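You operate a simulated robot arm through the tools that you are given. There is no shell and no other tool. Be economical: measure what you need, move in short steps, check, and stop when the job is done.

You run a simulated two-armed robot. Do the job below in one go: nothing can be reset, and whatever is moved stays where it is left.

TASK
Wipe up the spill on the top of the folding table with the pink washcloth and put it back.

The check looks at the end state, three seconds after you hand in, the way a careful person would. Anything else that was tipped, shoved, dropped, spilled or broken makes it a failure.

THE ROBOT
Two 7-joint arms with two-finger parallel grippers on one trunk, on a base that drives. Base frame: it is fixed to the floor where the robot stands at the start and does not move with it; the origin is under the middle of the robot, x ahead of it, y to its left, z up. Readings come in m, rad, newtons and seconds.
The left shoulder is at the start at [0.05, 0.168, 1.082], the right one opposite. Payload 1.57 kg a hand.
The TCP of each hand is the grasp point between the finger pads, 0.03 m short of the fingertips. In the tool frame z runs along the fingers and y along their closing line. The gripper opens to 0.08 m. The fingers are 0.017 m wide and 0.012 m thick; the gripper's body (0.04 by 0.082 m) begins 0.08 m behind the TCP.
Orientation is that of the tool frame in the base frame, as a unit quaternion [w, x, y, z]. With the fingers straight down and closing along the base's y, the tool's x points along the base's -x, its y along +y and its z along -z.

THE INTERFACE
- The arms move only by the tool apply_moves. It takes "left_rows", "right_rows" or both (then of equal length, played together; a hand with none holds still); each is a list of rows, each a list of 3 entries, a list of its own where there are three numbers: the gripper command, from -1 (fully open) to 1 (shut), values between in proportion, then the shift along the tool's x, y, z in units of 300 mm (1.0 is 300 mm), then the turn, a rotation vector about the tool's x, y, z in units of 90 degrees (1.0 is 90 degrees). In form: [[gripper, [x, y, z], [rx, ry, rz]], ...]. A call has 1 to 12 rows; each row is the pose to reach, as a shift and turn from the pose commanded when the call began, along the tool's axes at that moment. A call with a number of a shift or a turn outside -1 to 1 is refused whole. Rows are played at 5 a second. More than 0.05 m and 0.15 rad between two rows, or a gripper value outside its range, and nothing of the call is played. A pose out of reach is approached as far as the arm can. The call stops where the force on the tool passes 40 N (or 10 N more than at its start, if that is more) or the arm is blocked; 0.2 s more then pass. The fingers move at their own pace (about 0.045 m/s each) and stop on an object; they squeeze with about 20 N. The grip force told is the motor's: it shows also when the fingers shut on nothing. Time passes only in rows, and 0.2 s behind the last, so rows that repeat a pose let the fingers close. The reply holds the time, the measured pose of the TCP, the force on the tool along the base axes, the opening and the grip force, in the units named above and with some noise, and new pictures: "pictures" is both (left out), scene, wrist or none (wrist: the cameras of the hands that moved).
- Cameras (640 x 400 px; columns grow to the right, rows downward): "scene" is now at [0.1182, 0.0201, 1.275]; the picture's right is [0.26, -0.97, 0.00], its down [-0.72, -0.19, -0.67] and it looks along [0.65, 0.17, -0.74] (base axes); focal length 271 px, centre (320, 200). "left" rides on the left gripper at [0.072, 0.007, -0.122] in its tool frame; the picture's right is [-0.09, 1.00, 0.00], its down [-0.84, -0.08, -0.54] and it looks along [-0.54, -0.05, 0.84] (tool axes); focal length 238 px, centre (320, 200). "right" rides on the right gripper at [0.072, -0.007, -0.122] in its tool frame; the picture's right is [0.09, 1.00, 0.00], its down [-0.84, 0.08, -0.54] and it looks along [-0.54, 0.05, 0.84] (tool axes); focal length 238 px, centre (320, 200). There is no depth. A picture from a camera that has moved, and an enlarged one, comes with that camera's place and axes in the base frame and with its lens.
- lift_body(by): slides the trunk up (or, below 0, down) by that many m; the arms and the scene camera ride with it, the base frame stays. It gives what a move gives, with no picture.
- roll_base(legs): drives the robot by 1 to 6 legs, each [ahead, left, turn to the left] in m, m and rad, along the robot's own axes; the way and the turn of a leg run together, so that a leg with both is an arc; at most 1.5 m and 3.142 rad a leg. The arms and the cameras ride along, it lands a little off, and it stops where it bumps. It gives what a move gives, and a new picture of the scene camera.
- head_to(pan, tilt): turns the head with the scene camera to pan (to the left, within 1.396 rad either way) and tilt (down, from -0.506 to 1.204), counted from straight ahead of the robot. It gives what a move gives, and a new picture of the scene camera.
- zoom(camera, box): a new picture of the part [left, top, right, bottom] of that camera's present view, enlarged. The clock stands still meanwhile.
- sign_off(): hands the job in; it is judged then, once.

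Work in short steps. Places have to be worked out from the pictures, the camera data and where the tool is seen: move nearer, look again, correct. Check each grasp and each placing, and mend what went wrong. You have 120 turns and 260 pictures in all, those below and enlarged ones among them. Open the grippers and draw the arms clear of the work before you hand the job in, unless the task says otherwise; then end with one line.

The tools are called after "Request:" as a command line: name --argument value ..., lists and objects as JSON in quotes. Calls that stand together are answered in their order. apply_moves: Moves the arms, as the interface text tells. Its arguments: {"type":"object","properties":{"left_rows":{"type":"array"},"right_rows":{"type":"array"},"pictures":{"type":"string","enum":["both","scene","wrist","none"]}},"required":[]} The other tools are called the same way: lift_body (by) slides the trunk up or down; roll_base (legs) drives the base; head_to (pan, tilt) turns the head that bears the scene camera; zoom (camera, box) takes an enlarged picture of a part of a camera's view; sign_off () hands the job in.

At the start:

```text
clock: 0.0
left_ee_pos: [0.4418, 0.3892, 1.021]
left_tool_rot: [0.0, -0.001, 1.0, 0.0]
left_wrist_force: [-0.4, -0.3, -0.1]
left_gripper_width: 0.0799
left_grip_force: 0.0
right_ee_pos: [0.4707, -0.0926, 1.0031]
right_tool_rot: [0.0, 0.0, 1.0, 0.0]
right_wrist_force: [-0.4, -0.4, -1.1]
right_gripper_width: 0.0799
right_grip_force: 0.1
trunk travel left (down, up): [-0.25, 0.193]
robot x, y, heading: [-0.0017, 0.0015, -0.0]
head pan, tilt: [0.258, 0.834]
```

scene: 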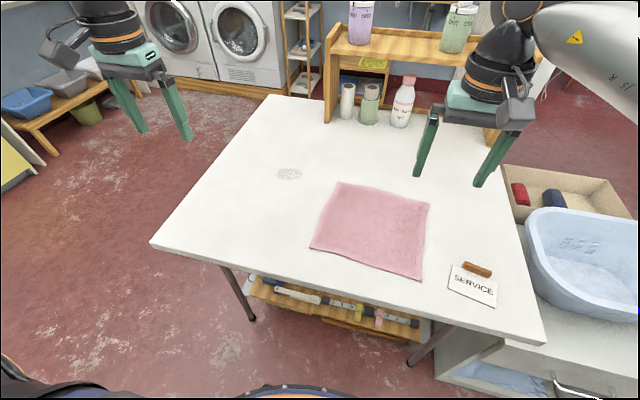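
right: 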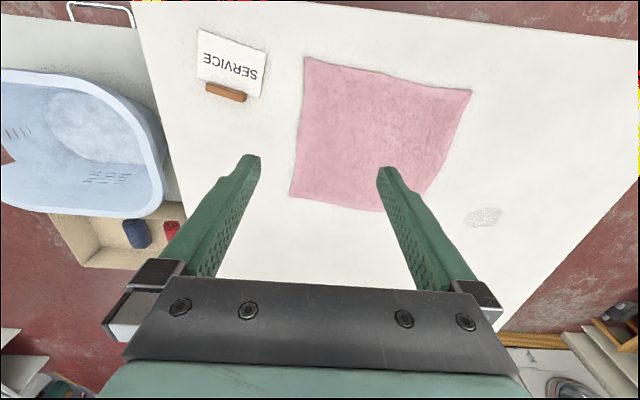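
left: 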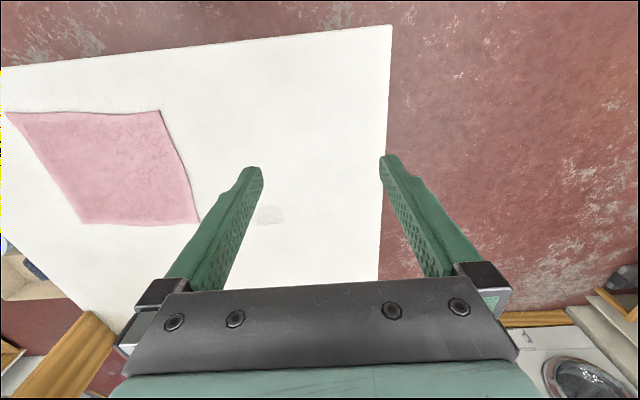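

The cloth appears to be centred near (0.58, -0.01) and the spill near (0.71, 0.28). I'll zoom in on both before planning.

Request:
zoom --camera "scene" --box '[240, 130, 440, 290]'

Request:
zoom --camera "right" --box '[180, 20, 520, 240]'

```text
2.50 times, centred on (340, 210) of scene
camera zoom: at [0.1182, 0.0201, 1.275], right [0.26, -0.97, 0.0], down [-0.72, -0.19, -0.67], along [0.65, 0.17, -0.74], focal length 678 px, centre (270, 175)
```

zoom: 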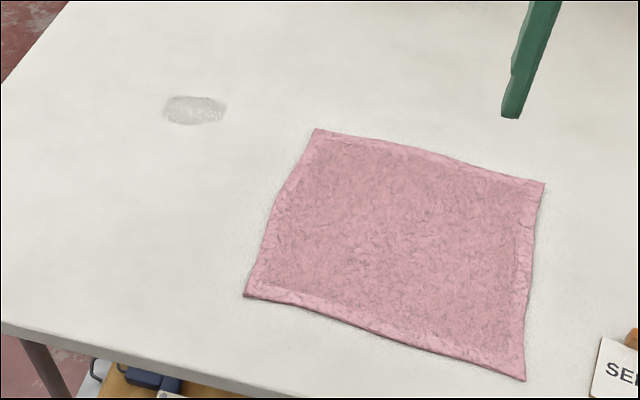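

```text
1.82 times, centred on (350, 130) of right
camera zoom: at [0.399, -0.0991, 1.1264], right [-0.09, 1.0, 0.0], down [0.84, 0.08, 0.54], along [0.54, 0.05, -0.84], focal length 433 px, centre (266, 327)
```

zoom: 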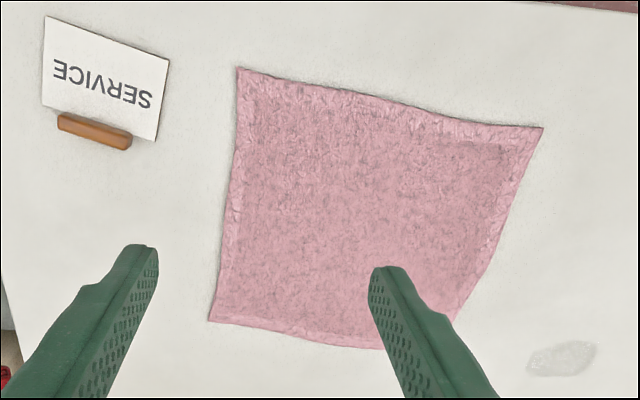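

Both cameras put the spill near (0.70, 0.285), which is slightly beyond reach from here. I'll look down to see how much room there is to drive ahead.

Request:
head_to --pan 0.0 --tilt 1.204

```text
clock: 0.8
left_ee_pos: [0.4421, 0.3891, 1.0198]
left_tool_rot: [0.0, 0.0, 1.0, 0.0]
left_wrist_force: [0.2, 0.8, 0.2]
left_gripper_width: 0.08
left_grip_force: 0.0
right_ee_pos: [0.4708, -0.0921, 1.0034]
right_tool_rot: [0.0, 0.0, 1.0, 0.0]
right_wrist_force: [0.6, 0.1, -0.2]
right_gripper_width: 0.0798
right_grip_force: 0.1
trunk travel left (down, up): [-0.25, 0.193]
robot x, y, heading: [0.0023, -0.0002, 0.002]
head pan, tilt: [0.0, 1.201]
camera scene: at [0.0979, -0.0001, 1.2501], right [0.0, -1.0, 0.0], down [-0.93, 0.0, -0.36], along [0.36, 0.0, -0.93], focal length 271 px, centre (320, 200)
```

scene: 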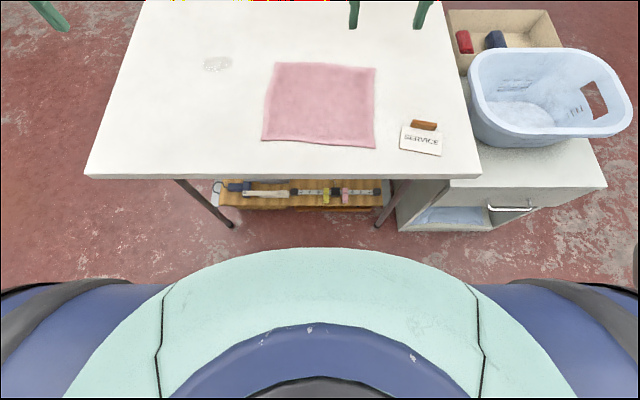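

Clear overhead view: the base front is at x of about 0.30 and the table feet are at about 0.44, so 8 cm ahead is safe. First I'll move the right hand out of the way, to the right and up.

Request:
apply_moves --right_rows '[[-1, [0, -0.15, 0], [0, 0, 0]], [-1, [0, -0.3, 0], [0, 0, 0]], [-1, [0.05, -0.45, 0], [0, 0, 0]], [-1, [0.1, -0.6, -0.05], [0, 0, 0]], [-1, [0.2, -0.7, -0.1], [0, 0, 0]], [-1, [0.3, -0.8, -0.15], [0, 0, 0]]]' --pictures "none"

Request:
roll_base --legs '[[0.08, 0.1, 0]]'

```text
clock: 2.2
left_ee_pos: [0.4411, 0.388, 1.0216]
left_tool_rot: [0.001, -0.002, 1.0, 0.0]
left_wrist_force: [0.2, 0.6, -0.6]
left_gripper_width: 0.0801
left_grip_force: 0.2
right_ee_pos: [0.3812, -0.3315, 1.0534]
right_tool_rot: [-0.001, -0.001, 1.0, 0.001]
right_wrist_force: [0.5, 0.1, -0.6]
right_gripper_width: 0.0799
right_grip_force: 0.1
trunk travel left (down, up): [-0.25, 0.193]
robot x, y, heading: [0.002, -0.0001, 0.007]
head pan, tilt: [0.0, 1.201]
```

```text
clock: 3.5
left_ee_pos: [0.5207, 0.4908, 1.0204]
left_tool_rot: [0.0, -0.001, 1.0, 0.0]
left_wrist_force: [-0.3, 0.2, -1.6]
left_gripper_width: 0.08
left_grip_force: 0.0
right_ee_pos: [0.4623, -0.2299, 1.0541]
right_tool_rot: [0.0, -0.001, 1.0, 0.0]
right_wrist_force: [-0.5, 0.6, 0.1]
right_gripper_width: 0.0798
right_grip_force: 0.1
trunk travel left (down, up): [-0.25, 0.193]
robot x, y, heading: [0.0763, 0.1015, 0.006]
head pan, tilt: [0.0, 1.201]
camera scene: at [0.1771, 0.1016, 1.25], right [0.0, -1.0, 0.0], down [-0.93, 0.0, -0.36], along [0.36, 0.0, -0.93], focal length 271 px, centre (320, 200)
```

scene: 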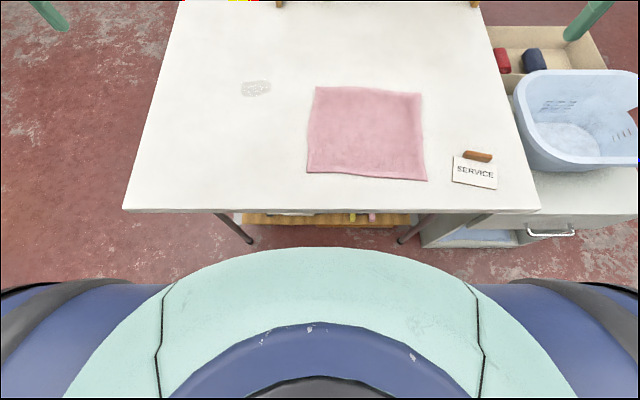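

The base is in place. I'll bring the left hand over toward the cloth's left edge, aiming for the pinch point at (0.595, 0.09).

Request:
apply_moves --left_rows '[[-1, [-0.05, -0.14, 0.05], [0, 0, 0]], [-1, [-0.1, -0.28, 0.1], [0, 0, 0]], [-1, [-0.15, -0.42, 0.1], [0, 0, 0]], [-1, [-0.2, -0.56, 0.1], [0, 0, 0]], [-0.5, [-0.25, -0.7, 0.1], [0, 0, 0]], [0, [-0.25, -0.85, 0.1], [0, 0, 0]], [0, [-0.25, -1.0, 0.1], [0, 0, 0]]]' --pictures "none"

Request:
apply_moves --left_rows '[[0, [0, -0.12, 0.1], [0, 0, 0]], [0, [0, -0.24, 0.2], [0, 0, 0]], [0, [0, -0.343, 0.3], [0, 0, 0]], [0, [0, -0.343, 0.45], [0, 0, 0]], [0, [0, -0.343, 0.6], [0, 0, 0]], [0, [0, -0.343, 0.7], [0, 0, 0]]]'

```text
clock: 5.1
left_ee_pos: [0.546, 0.2583, 0.9853]
left_tool_rot: [0.001, -0.001, 1.0, -0.001]
left_wrist_force: [-0.4, 0.2, -0.1]
left_gripper_width: 0.0399
left_grip_force: 0.0
left hand out of reach, approached as far as the arm can: row 5, 6, 7
right_ee_pos: [0.4612, -0.2287, 1.0542]
right_tool_rot: [0.0, -0.001, 1.0, 0.0]
right_wrist_force: [0.2, -0.2, -0.5]
right_gripper_width: 0.0799
right_grip_force: 0.1
trunk travel left (down, up): [-0.25, 0.193]
robot x, y, heading: [0.0794, 0.0983, 0.003]
head pan, tilt: [0.0, 1.201]
```

```text
clock: 6.5
left_ee_pos: [0.4901, 0.2534, 0.8434]
left_tool_rot: [0.002, -0.001, 1.0, 0.0]
left_wrist_force: [0.6, -0.3, -1.0]
left_gripper_width: 0.04
left_grip_force: 0.1
left hand out of reach, approached as far as the arm can: row 1, 2, 3, 4, 5, 6
right_ee_pos: [0.4626, -0.2306, 1.0538]
right_tool_rot: [0.0, -0.001, 1.0, 0.0]
right_wrist_force: [-0.5, -0.2, 0.6]
right_gripper_width: 0.0799
right_grip_force: 0.1
trunk travel left (down, up): [-0.25, 0.193]
robot x, y, heading: [0.0818, 0.1036, 0.006]
head pan, tilt: [0.0, 1.201]
camera scene: at [0.1768, 0.101, 1.2501], right [0.0, -1.0, 0.0], down [-0.93, 0.0, -0.36], along [0.36, 0.0, -0.93], focal length 271 px, centre (320, 200)
camera left: at [0.4191, 0.2596, 0.9651], right [0.09, 1.0, 0.0], down [0.84, -0.07, 0.54], along [0.54, -0.05, -0.84], focal length 238 px, centre (320, 200)
```

scene: 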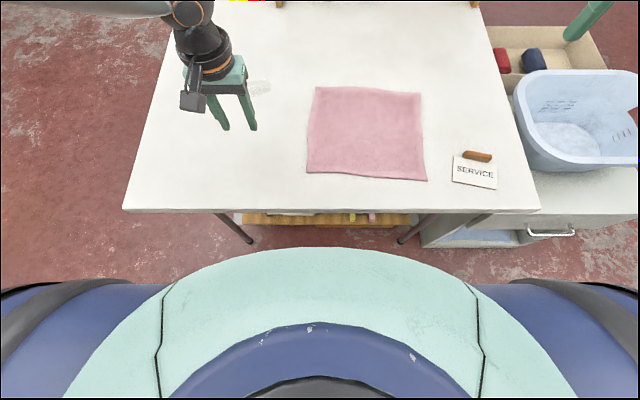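
left: 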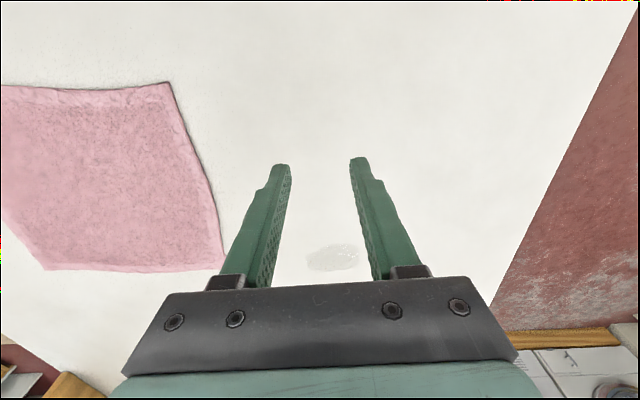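

The left hand can't cross to the robot's centre line, so I'll position with the base instead. I'll raise the hand a little, then drive right 0.2 m so the cloth edge sits in the left hand's good zone.

Request:
apply_moves --left_rows '[[0, [0, 0, -0.1], [0, 0, 0]], [0, [0, 0.0, -0.2], [0, 0, 0]]]' --pictures "none"

Request:
roll_base --legs '[[0.0, -0.2, 0]]'

```text
clock: 7.1
left_ee_pos: [0.4939, 0.2529, 0.8994]
left_tool_rot: [-0.001, -0.001, 1.0, 0.0]
left_wrist_force: [-0.7, -0.2, -0.4]
left_gripper_width: 0.0401
left_grip_force: 0.1
right_ee_pos: [0.4615, -0.2306, 1.0529]
right_tool_rot: [0.0, -0.001, 1.0, 0.0]
right_wrist_force: [0.1, -0.5, -0.6]
right_gripper_width: 0.0799
right_grip_force: 0.1
trunk travel left (down, up): [-0.25, 0.193]
robot x, y, heading: [0.0812, 0.1045, 0.004]
head pan, tilt: [0.0, 1.201]
```

```text
clock: 8.7
left_ee_pos: [0.4953, 0.0553, 0.899]
left_tool_rot: [0.001, -0.003, 1.0, 0.001]
left_wrist_force: [-0.4, -0.8, 0.1]
left_gripper_width: 0.0403
left_grip_force: 0.0
right_ee_pos: [0.4632, -0.4282, 1.0538]
right_tool_rot: [0.0, -0.002, 1.0, 0.0]
right_wrist_force: [-0.2, -0.8, -0.7]
right_gripper_width: 0.0798
right_grip_force: 0.0
trunk travel left (down, up): [-0.25, 0.193]
robot x, y, heading: [0.0801, -0.0978, 0.005]
head pan, tilt: [0.0, 1.201]
camera scene: at [0.1773, -0.0981, 1.2501], right [0.0, -1.0, 0.0], down [-0.93, 0.0, -0.36], along [0.36, 0.0, -0.93], focal length 271 px, centre (320, 200)
```

scene: 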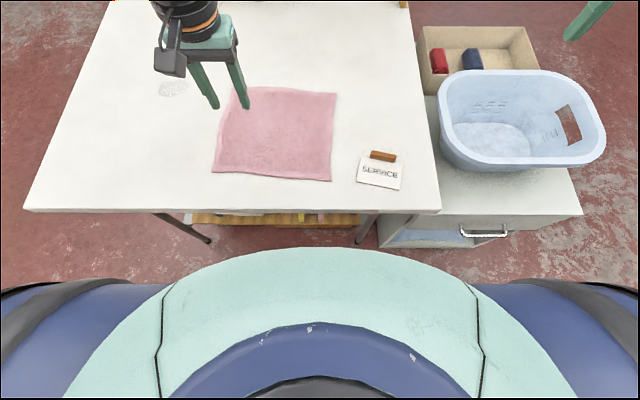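

I'll move over the pinch point (0.595, 0.09) at z of about 0.80.

Request:
apply_moves --left_rows '[[0, [-0.1, 0.05, 0.05], [0, 0, 0]], [0, [-0.2, 0.1, 0.1], [0, 0, 0]], [0, [-0.333, 0.117, 0.15], [0, 0, 0]], [0, [-0.333, 0.117, 0.25], [0, 0, 0]], [0, [-0.333, 0.117, 0.35], [0, 0, 0]]]'

```text
clock: 9.9
left_ee_pos: [0.5593, 0.125, 0.8252]
left_tool_rot: [0.001, -0.003, 1.0, -0.001]
left_wrist_force: [1.2, 0.3, 0.6]
left_gripper_width: 0.04
left_grip_force: 0.1
left hand out of reach, approached as far as the arm can: row 2, 3, 4, 5
right_ee_pos: [0.4637, -0.4287, 1.0545]
right_tool_rot: [0.0, -0.001, 1.0, 0.0]
right_wrist_force: [0.4, 0.6, -0.8]
right_gripper_width: 0.0803
right_grip_force: 0.1
trunk travel left (down, up): [-0.25, 0.193]
robot x, y, heading: [0.0778, -0.0979, 0.005]
head pan, tilt: [0.0, 1.201]
camera scene: at [0.1773, -0.0975, 1.2501], right [0.0, -1.0, 0.0], down [-0.93, 0.0, -0.36], along [0.36, 0.0, -0.93], focal length 271 px, centre (320, 200)
camera left: at [0.489, 0.1312, 0.9456], right [0.09, 1.0, 0.0], down [0.84, -0.07, 0.54], along [0.54, -0.05, -0.84], focal length 238 px, centre (320, 200)
```

scene: 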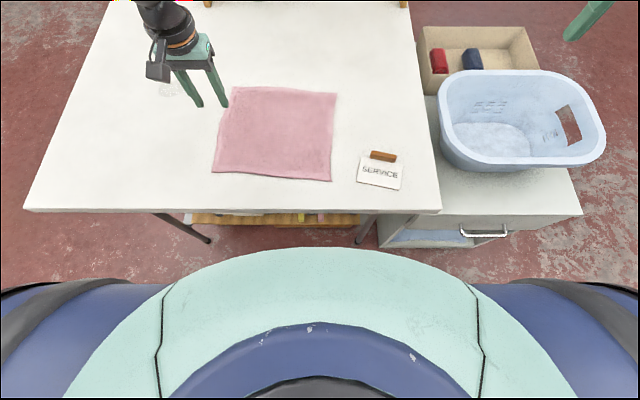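
left: 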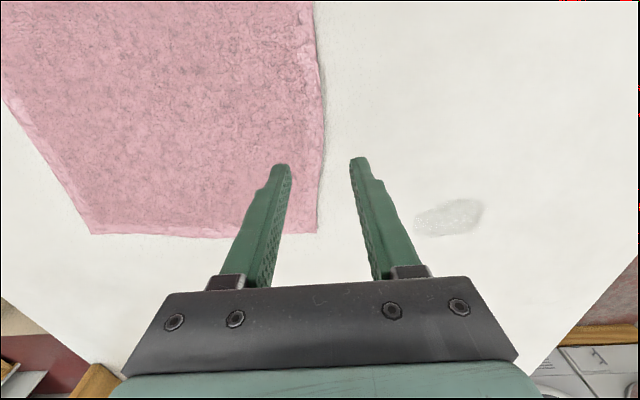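

The arm stopped short, possibly at a wrist limit. I'll try yawing the tool in place while nudging towards the target.

Request:
apply_moves --left_rows '[[0, [0, 0, 0], [0, 0, 0.09]], [0, [0, 0, 0], [0, 0, 0.18]], [0, [0, 0, 0], [0, 0, 0.27]], [0, [-0.06, -0.06, 0], [0, 0, 0.33]], [0, [-0.12, -0.117, 0], [0, 0, 0.33]]]' --pictures "none"

```text
clock: 11.1
left_ee_pos: [0.5644, 0.1158, 0.8407]
left_tool_rot: [0.0, 0.254, 0.967, -0.001]
left_wrist_force: [0.0, 0.6, 0.5]
left_gripper_width: 0.04
left_grip_force: 0.1
left hand out of reach, approached as far as the arm can: row 4, 5
right_ee_pos: [0.465, -0.4264, 1.0546]
right_tool_rot: [0.0, -0.002, 1.0, 0.001]
right_wrist_force: [-0.5, -0.5, -0.3]
right_gripper_width: 0.0801
right_grip_force: 0.1
trunk travel left (down, up): [-0.25, 0.193]
robot x, y, heading: [0.0817, -0.098, 0.005]
head pan, tilt: [0.0, 1.201]
```

That barely helped. I'll look at the left arm's posture.

Request:
head_to --pan 0.6 --tilt 0.5

Request:
head_to --pan -0.6 --tilt 0.5

```text
clock: 12.2
left_ee_pos: [0.564, 0.1161, 0.8396]
left_tool_rot: [0.001, 0.254, 0.967, 0.0]
left_wrist_force: [-0.2, -0.3, 0.5]
left_gripper_width: 0.0401
left_grip_force: 0.0
right_ee_pos: [0.4625, -0.4283, 1.0539]
right_tool_rot: [0.0, -0.002, 1.0, -0.001]
right_wrist_force: [-0.2, -0.9, 0.3]
right_gripper_width: 0.0799
right_grip_force: 0.1
trunk travel left (down, up): [-0.25, 0.193]
robot x, y, heading: [0.0835, -0.0973, 0.002]
head pan, tilt: [0.6, 0.499]
camera scene: at [0.1963, -0.0462, 1.3037], right [0.57, -0.82, 0.0], down [-0.39, -0.27, -0.88], along [0.72, 0.5, -0.48], focal length 271 px, centre (320, 200)
```

scene: 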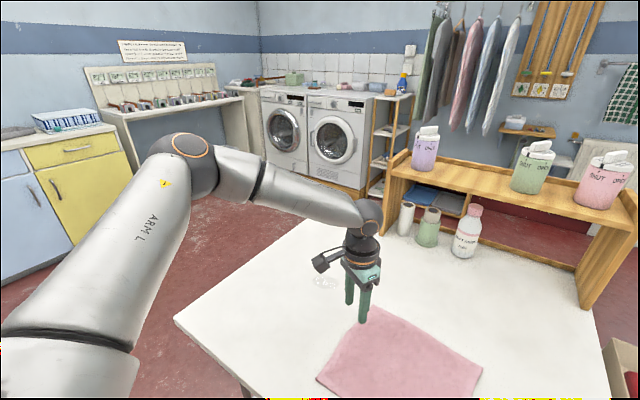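

```text
clock: 13.6
left_ee_pos: [0.5645, 0.1162, 0.8407]
left_tool_rot: [0.001, 0.254, 0.967, 0.0]
left_wrist_force: [-0.3, 1.0, 0.3]
left_gripper_width: 0.04
left_grip_force: 0.1
right_ee_pos: [0.4625, -0.4283, 1.0548]
right_tool_rot: [0.0, -0.002, 1.0, 0.0]
right_wrist_force: [-0.7, 0.1, 0.3]
right_gripper_width: 0.0798
right_grip_force: 0.1
trunk travel left (down, up): [-0.25, 0.193]
robot x, y, heading: [0.082, -0.0997, 0.004]
head pan, tilt: [-0.6, 0.499]
camera scene: at [0.1967, -0.1489, 1.3038], right [-0.56, -0.83, 0.0], down [-0.4, 0.27, -0.88], along [0.73, -0.49, -0.48], focal length 271 px, centre (320, 200)
```

scene: 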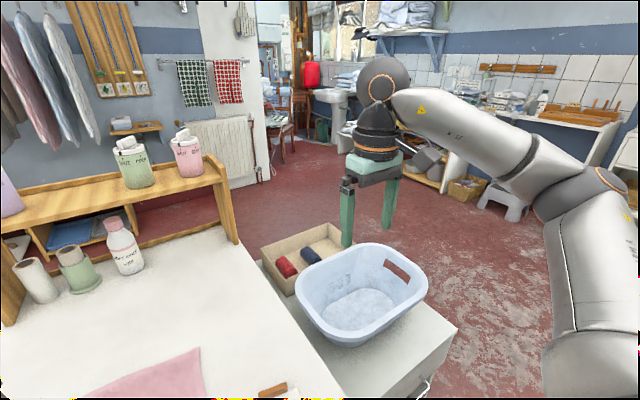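

The arm is elbow-out. The stated reach applies near the surface, so I'll undo the yaw while descending, then test moving ahead at lower height.

Request:
apply_moves --left_rows '[[0, [0, 0, 0.08], [0, 0, -0.09]], [0, [0, 0, 0.16], [0, 0, -0.18]], [0, [0, 0, 0.22], [0, 0, -0.27]], [0, [0, 0, 0.22], [0, 0, -0.33]], [0, [-0.087, 0.05, 0.22], [0, 0, -0.33]]]' --pictures "none"

```text
clock: 14.8
left_ee_pos: [0.5551, 0.14, 0.8005]
left_tool_rot: [0.0, -0.003, 1.0, 0.001]
left_wrist_force: [0.8, 0.3, 0.7]
left_gripper_width: 0.0402
left_grip_force: 0.1
left hand out of reach, approached as far as the arm can: row 1, 2, 3, 4, 5
right_ee_pos: [0.4631, -0.4268, 1.0543]
right_tool_rot: [0.0, -0.002, 1.0, 0.001]
right_wrist_force: [0.7, -0.2, 0.0]
right_gripper_width: 0.0799
right_grip_force: 0.0
trunk travel left (down, up): [-0.25, 0.193]
robot x, y, heading: [0.0778, -0.0982, 0.005]
head pan, tilt: [-0.6, 0.499]
```

Lower is worse, so the wrist or elbow posture is the limit. I'll raise the hand and see how far it can go ahead at the higher level; if that works I'll lower the trunk instead of the arm.

Request:
apply_moves --left_rows '[[0, [0.05, 0, -0.15], [0, 0, 0]], [0, [0.1, 0, -0.3], [0, 0, 0]], [0, [0.1, 0, -0.45], [0, 0, 0]], [0, [0.1, 0, -0.6], [0, 0, 0]], [0, [0.0, 0, -0.7], [0, 0, 0]], [0, [-0.1, -0.08, -0.7], [0, 0, 0]], [0, [-0.15, -0.16, -0.7], [0, 0, 0]]]' --pictures "none"

```text
clock: 16.4
left_ee_pos: [0.5885, 0.1082, 1.0128]
left_tool_rot: [0.001, -0.004, 1.0, 0.001]
left_wrist_force: [-0.7, -0.7, -0.3]
left_gripper_width: 0.04
left_grip_force: 0.1
left hand out of reach, approached as far as the arm can: row 7
right_ee_pos: [0.4622, -0.4278, 1.0548]
right_tool_rot: [0.0, -0.001, 1.0, 0.001]
right_wrist_force: [-0.4, -0.4, 0.6]
right_gripper_width: 0.0802
right_grip_force: 0.0
trunk travel left (down, up): [-0.25, 0.193]
robot x, y, heading: [0.0785, -0.0978, 0.001]
head pan, tilt: [-0.6, 0.499]
```

At this height the hand reaches (0.589, 0.108). I'll lower the trunk by 0.2 m, which puts the hand at z of about 0.81, still clear of the table.

Request:
lift_body --by -0.2

Request:
head_to --pan 0.3 --tilt 0.9

Request:
zoom --camera "left" --box '[0, 0, 640, 400]'

```text
clock: 18.6
left_ee_pos: [0.5885, 0.1071, 0.8119]
left_tool_rot: [0.001, -0.001, 1.0, 0.001]
left_wrist_force: [1.4, -0.5, -0.5]
left_gripper_width: 0.04
left_grip_force: 0.1
right_ee_pos: [0.4623, -0.4271, 0.8542]
right_tool_rot: [0.001, -0.002, 1.0, 0.0]
right_wrist_force: [0.2, 0.0, -0.1]
right_gripper_width: 0.0797
right_grip_force: 0.1
trunk travel left (down, up): [-0.05, 0.393]
robot x, y, heading: [0.0769, -0.0975, 0.001]
head pan, tilt: [-0.6, 0.499]
```

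```text
clock: 19.8
left_ee_pos: [0.5896, 0.1085, 0.811]
left_tool_rot: [0.001, -0.003, 1.0, -0.001]
left_wrist_force: [-0.2, -0.1, 0.5]
left_gripper_width: 0.0398
left_grip_force: 0.0
right_ee_pos: [0.4629, -0.4283, 0.8537]
right_tool_rot: [0.0, -0.002, 1.0, 0.001]
right_wrist_force: [0.3, 0.1, -0.6]
right_gripper_width: 0.08
right_grip_force: 0.1
trunk travel left (down, up): [-0.05, 0.393]
robot x, y, heading: [0.0771, -0.0946, 0.001]
head pan, tilt: [0.3, 0.901]
camera scene: at [0.1934, -0.0753, 1.0699], right [0.3, -0.95, 0.0], down [-0.75, -0.23, -0.62], along [0.59, 0.19, -0.78], focal length 271 px, centre (320, 200)
```

scene: 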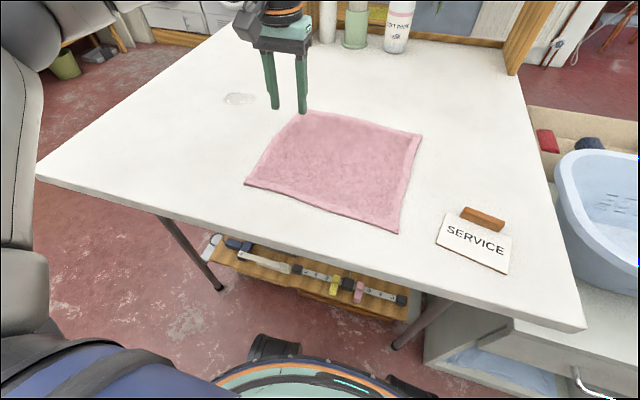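

```text
1.00 times, centred on (320, 200) of left
camera zoom: at [0.5174, 0.1138, 0.9329], right [0.09, 1.0, 0.0], down [0.84, -0.07, 0.54], along [0.54, -0.05, -0.84], focal length 238 px, centre (320, 200)
```

zoom: 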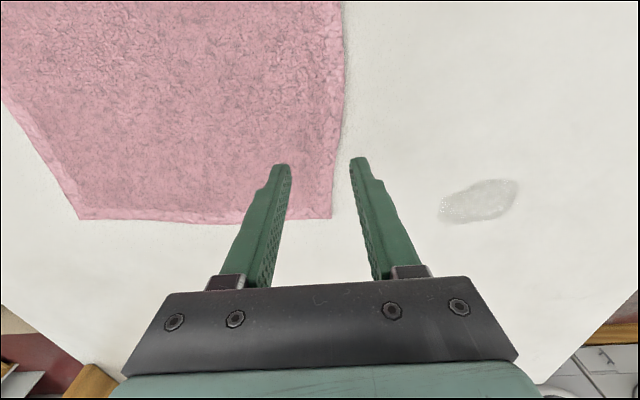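

The cloth's left edge lies at y of about 0.123, so I want the pinch centre near y = 0.085. I'll raise the right hand for safety and drive right 3 cm.

Request:
apply_moves --right_rows '[[-1, [0, 0, -0.15], [0, 0, 0]], [-1, [0, 0, -0.3], [0, 0, 0]], [-1, [0, 0, -0.4], [0, 0, 0]]]' --pictures "none"

Request:
roll_base --legs '[[0.02, -0.03, 0]]'

Request:
apply_moves --left_rows '[[0, [0.03, 0, 0.05], [0, 0, 0]], [0, [0.05, 0, 0.1], [0, 0, 0]], [0, [0.05, 0, 0.16], [0, 0, 0]]]'

```text
clock: 20.6
left_ee_pos: [0.5882, 0.1077, 0.8117]
left_tool_rot: [0.002, -0.003, 1.0, 0.0]
left_wrist_force: [-0.1, 0.0, 0.3]
left_gripper_width: 0.0404
left_grip_force: 0.1
right_ee_pos: [0.4638, -0.4285, 0.974]
right_tool_rot: [0.0, -0.002, 1.0, 0.0]
right_wrist_force: [0.3, -0.7, 0.0]
right_gripper_width: 0.0801
right_grip_force: 0.0
trunk travel left (down, up): [-0.05, 0.393]
robot x, y, heading: [0.0816, -0.0988, 0.007]
head pan, tilt: [0.3, 0.901]
```

```text
clock: 21.4
left_ee_pos: [0.6082, 0.0778, 0.8125]
left_tool_rot: [0.001, -0.001, 1.0, 0.0]
left_wrist_force: [-0.3, 0.2, 0.3]
left_gripper_width: 0.0397
left_grip_force: 0.1
right_ee_pos: [0.482, -0.458, 0.9745]
right_tool_rot: [-0.001, -0.002, 1.0, 0.0]
right_wrist_force: [0.4, -0.1, 0.6]
right_gripper_width: 0.0798
right_grip_force: 0.1
trunk travel left (down, up): [-0.05, 0.393]
robot x, y, heading: [0.0952, -0.127, 0.005]
head pan, tilt: [0.3, 0.901]
camera scene: at [0.2132, -0.1049, 1.0699], right [0.3, -0.95, 0.0], down [-0.75, -0.23, -0.62], along [0.59, 0.19, -0.78], focal length 271 px, centre (320, 200)
```

scene: 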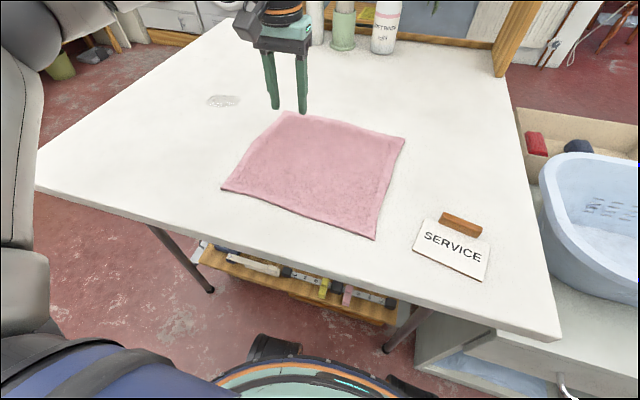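

```text
clock: 22.2
left_ee_pos: [0.5937, 0.0769, 0.7722]
left_tool_rot: [0.009, -0.004, 1.0, -0.002]
left_wrist_force: [-4.0, 6.6, 40.2]
left_gripper_width: 0.04
left_grip_force: 0.0
right_ee_pos: [0.4804, -0.4582, 0.9763]
right_tool_rot: [0.001, -0.001, 1.0, 0.002]
right_wrist_force: [-0.5, 0.2, -0.7]
right_gripper_width: 0.0799
right_grip_force: 0.0
trunk travel left (down, up): [-0.05, 0.393]
robot x, y, heading: [0.1, -0.1278, 0.005]
head pan, tilt: [0.3, 0.901]
camera scene: at [0.2104, -0.1055, 1.0713], right [0.3, -0.95, 0.0], down [-0.75, -0.23, -0.62], along [0.6, 0.19, -0.78], focal length 271 px, centre (320, 200)
camera left: at [0.5203, 0.0839, 0.8925], right [0.09, 1.0, 0.0], down [0.83, -0.07, 0.56], along [0.55, -0.05, -0.83], focal length 238 px, centre (320, 200)
```

scene: 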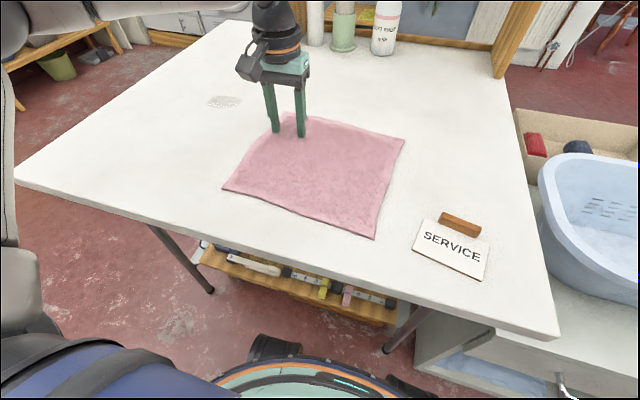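
left: 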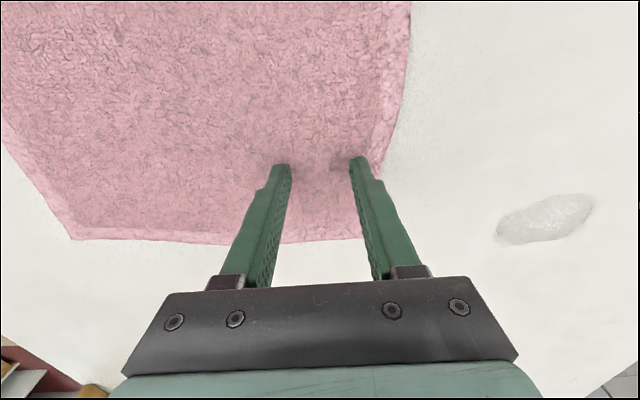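

The contact at TCP z = 0.772 means the tabletop is at about 0.742, not 0.693. With that height all my views agree: spill at (0.66, 0.257), cloth corners at about (0.664, 0.108), (0.642, -0.136), (0.416, -0.118) and (0.436, 0.128). I'll lift slightly and shift back to the edge's midpoint at x of about 0.555.

Request:
apply_moves --left_rows '[[0, [0, 0, -0.1], [0, 0, 0]], [0, [0.13, 0.01, -0.1], [0, 0, 0]], [0, [0.13, 0.01, -0.06], [0, 0, 0]], [0, [0.13, 0.01, -0.03], [0, 0, 0]]]' --pictures "wrist"

```text
clock: 23.2
left_ee_pos: [0.5562, 0.0812, 0.7722]
left_tool_rot: [0.002, -0.002, 1.0, -0.001]
left_wrist_force: [-1.9, 0.2, 8.3]
left_gripper_width: 0.0401
left_grip_force: 0.0
right_ee_pos: [0.4823, -0.4574, 0.9744]
right_tool_rot: [-0.001, -0.001, 1.0, 0.0]
right_wrist_force: [-0.4, -0.3, 0.0]
right_gripper_width: 0.0799
right_grip_force: 0.0
trunk travel left (down, up): [-0.05, 0.393]
robot x, y, heading: [0.0996, -0.1266, 0.003]
head pan, tilt: [0.3, 0.901]
camera left: at [0.4838, 0.0875, 0.8943], right [0.09, 1.0, 0.0], down [0.83, -0.07, 0.55], along [0.54, -0.05, -0.84], focal length 238 px, centre (320, 200)
```

left: 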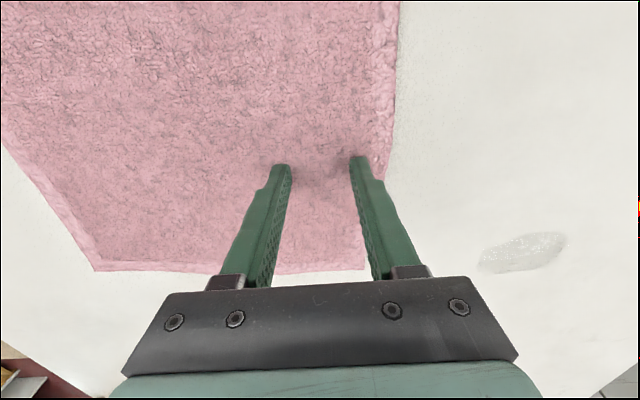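

Light contact at 8 N with both fingertips on the cloth just inside its edge. I'll close to pinch.

Request:
apply_moves --left_rows '[[0.3, [0, 0, 0], [0, 0, 0]], [0.6, [0, 0, 0], [0, 0, 0]], [1, [0, 0, 0], [0, 0, 0]], [1, [0, 0, 0], [0, 0, 0]], [1, [0, 0, 0], [0, 0, 0]]]'

```text
clock: 24.4
left_ee_pos: [0.5553, 0.0822, 0.772]
left_tool_rot: [0.002, -0.002, 1.0, -0.001]
left_wrist_force: [0.4, -1.2, 13.8]
left_gripper_width: 0.0069
left_grip_force: 20.1
right_ee_pos: [0.4826, -0.4594, 0.9751]
right_tool_rot: [0.0, -0.002, 1.0, 0.0]
right_wrist_force: [-0.3, 1.0, -0.1]
right_gripper_width: 0.0799
right_grip_force: 0.0
trunk travel left (down, up): [-0.05, 0.393]
robot x, y, heading: [0.0973, -0.1268, 0.004]
head pan, tilt: [0.3, 0.901]
camera scene: at [0.2124, -0.1052, 1.0701], right [0.3, -0.95, 0.0], down [-0.75, -0.23, -0.62], along [0.59, 0.19, -0.78], focal length 271 px, centre (320, 200)
camera left: at [0.484, 0.0873, 0.8941], right [0.09, 1.0, 0.0], down [0.83, -0.07, 0.55], along [0.54, -0.05, -0.84], focal length 238 px, centre (320, 200)
```

scene: 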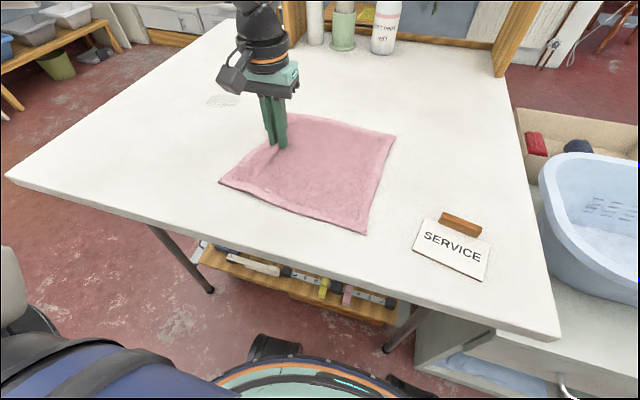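
left: 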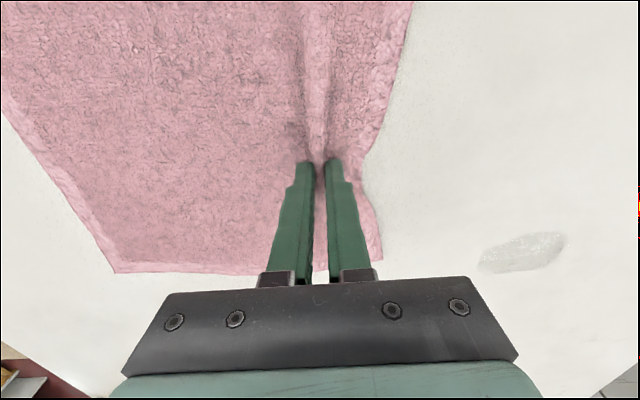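

The pinch looks good, with two layers (6.9 mm) gripped at 20 N. I'll ease the press by about 1 mm and drag the cloth with the base toward the spill: 5 cm ahead, 17 cm left.

Request:
apply_moves --left_rows '[[1, [0, 0, -0.004], [0, 0, 0]]]' --pictures "none"

Request:
roll_base --legs '[[0.05, 0.17, 0]]'

```text
clock: 24.8
left_ee_pos: [0.555, 0.081, 0.773]
left_tool_rot: [0.001, -0.002, 1.0, 0.0]
left_wrist_force: [1.7, 0.8, 7.7]
left_gripper_width: 0.0061
left_grip_force: 19.9
right_ee_pos: [0.4823, -0.4593, 0.9738]
right_tool_rot: [0.0, -0.002, 1.0, 0.0]
right_wrist_force: [0.6, 0.0, 0.7]
right_gripper_width: 0.08
right_grip_force: 0.0
trunk travel left (down, up): [-0.05, 0.393]
robot x, y, heading: [0.1, -0.1247, 0.005]
head pan, tilt: [0.3, 0.901]
```

```text
clock: 26.3
left_ee_pos: [0.6054, 0.2534, 0.773]
left_tool_rot: [0.001, -0.002, 1.0, 0.0]
left_wrist_force: [0.5, 0.6, 3.7]
left_gripper_width: 0.0058
left_grip_force: 19.8
right_ee_pos: [0.5324, -0.2867, 0.9744]
right_tool_rot: [0.001, 0.0, 1.0, 0.0]
right_wrist_force: [0.6, 0.5, 0.4]
right_gripper_width: 0.08
right_grip_force: 0.2
trunk travel left (down, up): [-0.05, 0.393]
robot x, y, heading: [0.1458, 0.0467, 0.002]
head pan, tilt: [0.3, 0.901]
camera scene: at [0.2622, 0.0674, 1.0699], right [0.3, -0.95, 0.0], down [-0.75, -0.23, -0.62], along [0.59, 0.18, -0.78], focal length 271 px, centre (320, 200)
```

scene: 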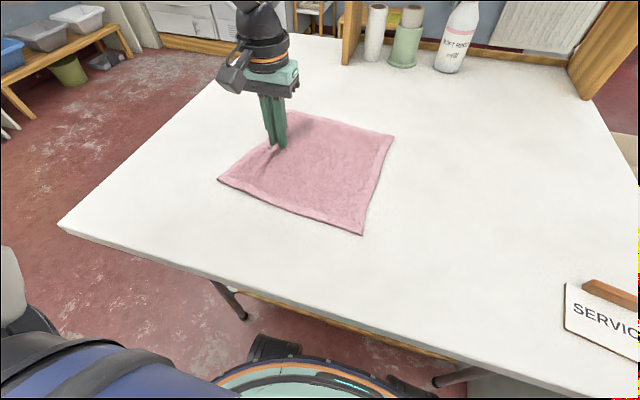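

The cloth followed flat and now partly covers the spill. I'll stroke over it with the arm: ahead, left, and back.

Request:
apply_moves --left_rows '[[1, [-0.08, 0, 0.002], [0, 0, 0]], [1, [-0.16, 0.0, 0.002], [0, 0, 0]], [1, [-0.16, 0.1, 0.002], [0, 0, 0]], [1, [-0.08, 0.13, 0.002], [0, 0, 0]], [1, [0, 0.17, 0.002], [0, 0, 0]], [1, [-0.08, 0.2, 0.002], [0, 0, 0]], [1, [-0.14, 0.25, 0.002], [0, 0, 0]], [1, [-0.14, 0.35, 0.002], [0, 0, 0]]]'

```text
clock: 28.1
left_ee_pos: [0.647, 0.3566, 0.7745]
left_tool_rot: [0.001, 0.0, 1.0, -0.001]
left_wrist_force: [-0.3, -0.7, 0.5]
left_gripper_width: 0.0058
left_grip_force: 20.3
right_ee_pos: [0.5319, -0.2866, 0.9736]
right_tool_rot: [0.001, -0.001, 1.0, -0.001]
right_wrist_force: [-0.2, -1.2, 0.2]
right_gripper_width: 0.0799
right_grip_force: 0.1
trunk travel left (down, up): [-0.05, 0.393]
robot x, y, heading: [0.1489, 0.0425, 0.005]
head pan, tilt: [0.3, 0.901]
camera scene: at [0.2624, 0.0674, 1.0699], right [0.3, -0.95, 0.0], down [-0.75, -0.23, -0.62], along [0.59, 0.18, -0.78], focal length 271 px, centre (320, 200)
camera left: at [0.5754, 0.3642, 0.8962], right [0.09, 1.0, 0.0], down [0.84, -0.08, 0.54], along [0.54, -0.05, -0.84], focal length 238 px, centre (320, 200)
```

scene: 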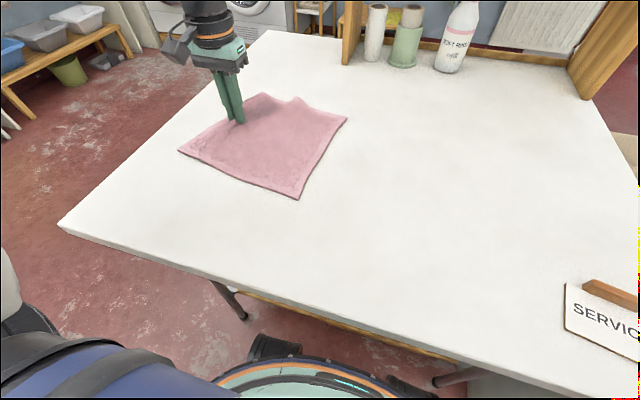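
left: 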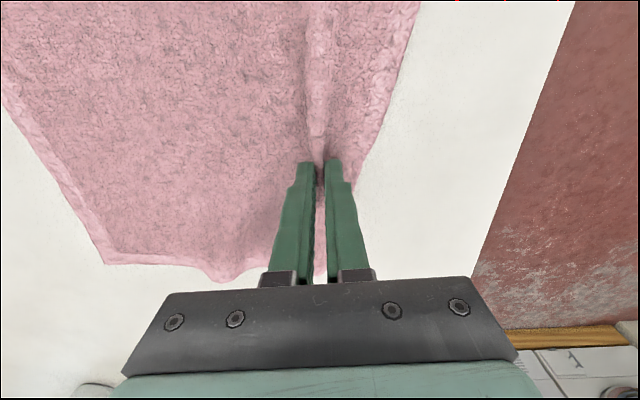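

The spill is now under the cloth. I'll lift to check the table.

Request:
apply_moves --left_rows '[[1, [0, 0, -0.15], [0, 0, 0]], [1, [0, 0, -0.3], [0, 0, 0]], [1, [0, 0, -0.45], [0, 0, 0]], [1, [0, 0, -0.6], [0, 0, 0]], [1, [0, 0, -0.75], [0, 0, 0]], [1, [0, 0, -0.75], [0, 0, 0]]]' --pictures "scene"

```text
clock: 29.5
left_ee_pos: [0.6269, 0.3619, 0.9813]
left_tool_rot: [0.001, -0.001, 1.0, 0.0]
left_wrist_force: [-0.4, 0.6, -0.1]
left_gripper_width: 0.0055
left_grip_force: 20.2
left hand out of reach, approached as far as the arm can: row 5, 6
right_ee_pos: [0.5307, -0.2874, 0.9741]
right_tool_rot: [-0.001, 0.0, 1.0, -0.001]
right_wrist_force: [0.4, -0.5, -0.1]
right_gripper_width: 0.0801
right_grip_force: 0.1
trunk travel left (down, up): [-0.05, 0.393]
robot x, y, heading: [0.1466, 0.0453, 0.006]
head pan, tilt: [0.3, 0.901]
camera scene: at [0.2623, 0.0674, 1.0699], right [0.3, -0.95, 0.0], down [-0.75, -0.23, -0.62], along [0.59, 0.18, -0.78], focal length 271 px, centre (320, 200)
```

scene: 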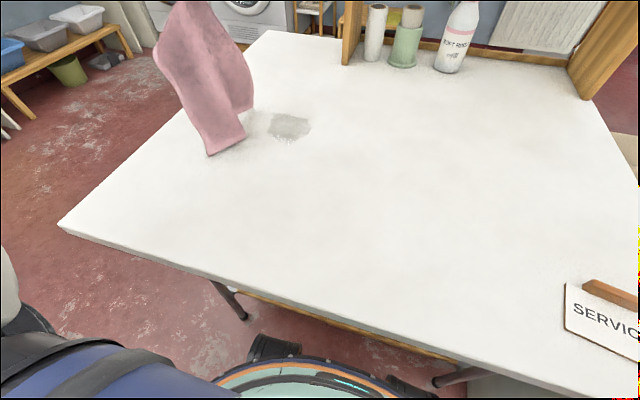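

A patch remains; zooming in on it.

Request:
zoom --camera "scene" --box '[220, 80, 380, 180]'

```text
4.00 times, centred on (300, 130) of scene
camera zoom: at [0.2623, 0.0674, 1.0699], right [0.3, -0.95, 0.0], down [-0.75, -0.23, -0.62], along [0.59, 0.18, -0.78], focal length 1085 px, centre (400, 480)
```

zoom: 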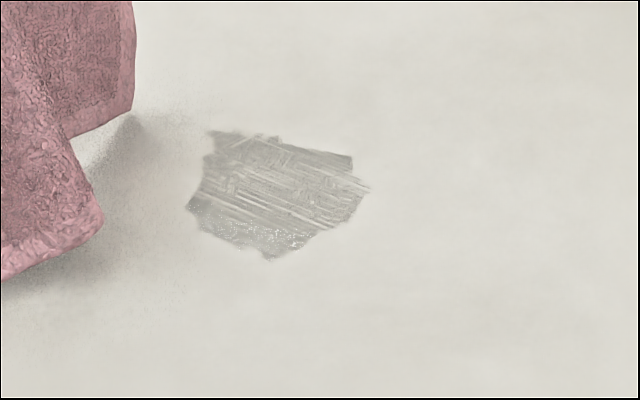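

The spill has thinned and is streaked, so it needs more passes. I'll lower the bunched cloth onto it and scrub with light pressure.

Request:
apply_moves --left_rows '[[1, [0, -0.1, 0.0], [0, 0, 0]], [1, [-0.03, -0.22, 0.05], [0, 0, 0]], [1, [-0.06, -0.34, 0.1], [0, 0, 0]], [1, [-0.09, -0.36, 0.22], [0, 0, 0]], [1, [-0.1, -0.36, 0.34], [0, 0, 0]], [1, [-0.1, -0.36, 0.46], [0, 0, 0]], [1, [-0.1, -0.36, 0.56], [0, 0, 0]], [1, [-0.1, -0.36, 0.61], [0, 0, 0]], [1, [-0.1, -0.36, 0.64], [0, 0, 0]]]'

```text
clock: 31.5
left_ee_pos: [0.6598, 0.2537, 0.7884]
left_tool_rot: [0.001, -0.001, 1.0, -0.001]
left_wrist_force: [0.6, -0.5, 3.9]
left_gripper_width: 0.0055
left_grip_force: 20.1
left hand out of reach, approached as far as the arm can: row 1, 2, 3, 4, 5
right_ee_pos: [0.5313, -0.2875, 0.9744]
right_tool_rot: [0.0, -0.001, 1.0, 0.0]
right_wrist_force: [0.6, 0.5, -0.2]
right_gripper_width: 0.08
right_grip_force: 0.1
trunk travel left (down, up): [-0.05, 0.393]
robot x, y, heading: [0.1497, 0.0467, 0.001]
head pan, tilt: [0.3, 0.901]
camera scene: at [0.2622, 0.0673, 1.0701], right [0.3, -0.95, 0.0], down [-0.75, -0.23, -0.62], along [0.59, 0.18, -0.78], focal length 271 px, centre (320, 200)
camera left: at [0.587, 0.2597, 0.9094], right [0.09, 1.0, 0.0], down [0.83, -0.07, 0.55], along [0.54, -0.05, -0.84], focal length 238 px, centre (320, 200)
```

scene: 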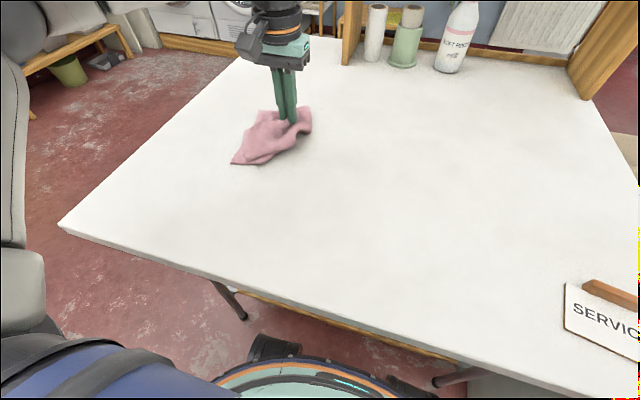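
left: 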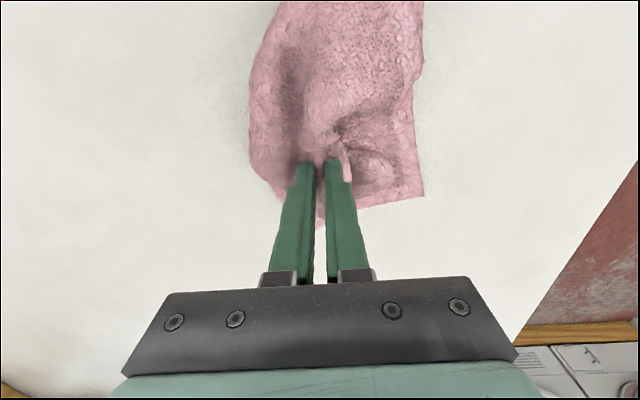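

The wad sits on the spill at (0.66, 0.254). Pressing slightly and scrubbing in strokes.

Request:
apply_moves --left_rows '[[1, [0, 0, 0.02], [0, 0, 0]], [1, [0, 0.14, 0.02], [0, 0, 0]], [1, [0.06, 0.02, 0.02], [0, 0, 0]], [1, [0.06, -0.14, 0.02], [0, 0, 0]], [1, [0.12, 0.0, 0.02], [0, 0, 0]], [1, [0.12, 0.14, 0.02], [0, 0, 0]], [1, [0.0, 0.12, 0.02], [0, 0, 0]], [1, [-0.06, 0.0, 0.02], [0, 0, 0]], [1, [-0.06, -0.14, 0.02], [0, 0, 0]], [1, [-0.1, 0.0, 0.02], [0, 0, 0]], [1, [-0.1, 0.14, 0.02], [0, 0, 0]], [1, [-0.02, 0.02, 0.02], [0, 0, 0]]]' --pictures "none"

Request:
apply_moves --left_rows '[[1, [0, -0.14, 0], [0, 0, 0]], [1, [0.1, -0.04, 0.0], [0, 0, 0]], [1, [0.14, 0.1, 0.0], [0, 0, 0]], [1, [0.0, 0.14, 0.0], [0, 0, 0]], [1, [-0.1, 0.05, 0.0], [0, 0, 0]], [1, [0.05, 0.02, 0.0], [0, 0, 0]], [1, [0.15, -0.08, 0.0], [0, 0, 0]], [1, [0.0, -0.1, 0.0], [0, 0, 0]], [1, [-0.1, -0.1, 0.0], [0, 0, 0]], [1, [0, 0.0, 0.0], [0, 0, 0]], [1, [0.05, 0.14, 0.0], [0, 0, 0]], [1, [0.05, 0.3, -0.1], [0, 0, 0]]]'

```text
clock: 34.1
left_ee_pos: [0.664, 0.2585, 0.7843]
left_tool_rot: [0.001, -0.001, 1.0, 0.001]
left_wrist_force: [1.3, 2.1, 7.2]
left_gripper_width: 0.0055
left_grip_force: 20.0
left hand out of reach, approached as far as the arm can: row 4, 8, 9, 10
right_ee_pos: [0.5315, -0.287, 0.9744]
right_tool_rot: [0.0, -0.001, 1.0, 0.0]
right_wrist_force: [-0.3, -0.1, 1.0]
right_gripper_width: 0.0803
right_grip_force: 0.1
trunk travel left (down, up): [-0.05, 0.393]
robot x, y, heading: [0.1489, 0.0433, 0.004]
head pan, tilt: [0.3, 0.901]
```

```text
refused: row 12 steps farther than a row can; nothing moved
```

The first scrub was fine but the second call was refused for an oversized last step. Repeating it with a shorter finish.

Request:
apply_moves --left_rows '[[1, [0, -0.12, 0], [0, 0, 0]], [1, [0.1, -0.04, 0.0], [0, 0, 0]], [1, [0.14, 0.09, 0.0], [0, 0, 0]], [1, [0.0, 0.12, 0.0], [0, 0, 0]], [1, [-0.1, 0.05, 0.0], [0, 0, 0]], [1, [0.05, 0.02, 0.0], [0, 0, 0]], [1, [0.15, -0.08, 0.0], [0, 0, 0]], [1, [0.0, -0.1, 0.0], [0, 0, 0]], [1, [-0.07, 0.0, 0.0], [0, 0, 0]], [1, [0.03, 0.1, 0.0], [0, 0, 0]], [1, [0.05, 0.2, -0.08], [0, 0, 0]], [1, [0.05, 0.3, -0.17], [0, 0, 0]]]'

```text
clock: 36.7
left_ee_pos: [0.6528, 0.3503, 0.8315]
left_tool_rot: [-0.001, -0.001, 1.0, -0.001]
left_wrist_force: [-0.1, -0.8, 0.7]
left_gripper_width: 0.0055
left_grip_force: 19.6
left hand out of reach, approached as far as the arm can: row 1, 5, 8, 9
right_ee_pos: [0.5322, -0.2859, 0.9743]
right_tool_rot: [0.0, 0.001, 1.0, 0.0]
right_wrist_force: [-0.5, -0.4, 0.5]
right_gripper_width: 0.08
right_grip_force: 0.0
trunk travel left (down, up): [-0.05, 0.393]
robot x, y, heading: [0.1482, 0.0447, 0.003]
head pan, tilt: [0.3, 0.901]
camera scene: at [0.2624, 0.0675, 1.0698], right [0.3, -0.95, 0.0], down [-0.75, -0.23, -0.62], along [0.59, 0.18, -0.78], focal length 271 px, centre (320, 200)
camera left: at [0.5798, 0.3571, 0.9538], right [0.09, 1.0, 0.0], down [0.84, -0.08, 0.54], along [0.54, -0.05, -0.84], focal length 238 px, centre (320, 200)
```

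scene: 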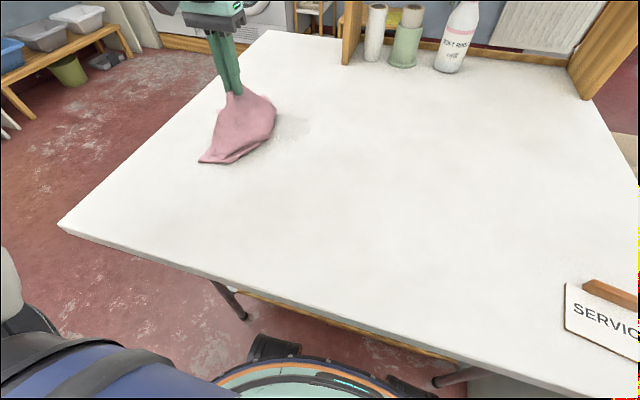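
left: 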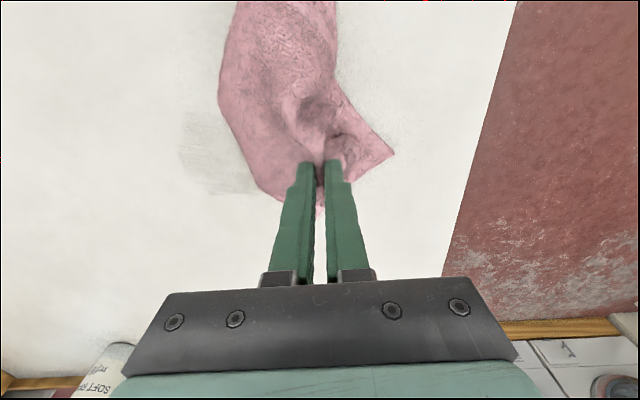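

Request:
zoom --camera "scene" --box '[220, 80, 380, 180]'

Request:
zoom --camera "left" --box '[120, 70, 320, 220]'

```text
4.00 times, centred on (300, 130) of scene
camera zoom: at [0.2624, 0.0675, 1.0698], right [0.3, -0.95, 0.0], down [-0.75, -0.23, -0.62], along [0.59, 0.18, -0.78], focal length 1085 px, centre (400, 480)
```

zoom: 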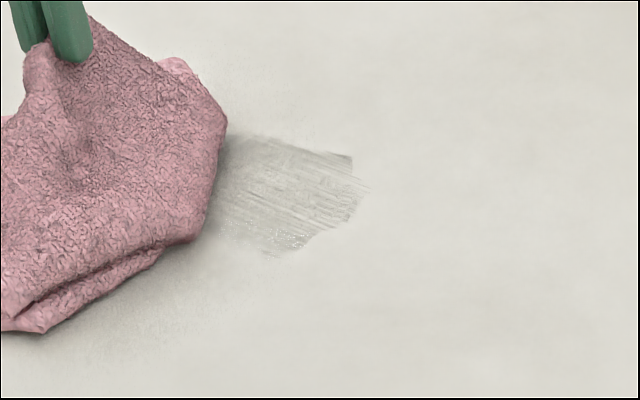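

```text
2.67 times, centred on (220, 145) of left
camera zoom: at [0.5798, 0.3571, 0.9538], right [0.09, 1.0, 0.0], down [0.84, -0.08, 0.54], along [0.54, -0.05, -0.84], focal length 636 px, centre (587, 347)
```

zoom: 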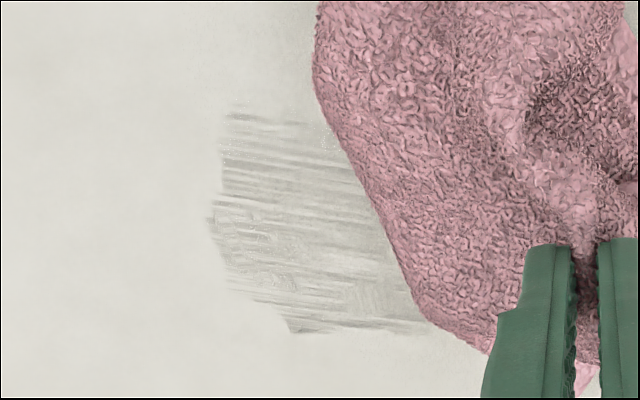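

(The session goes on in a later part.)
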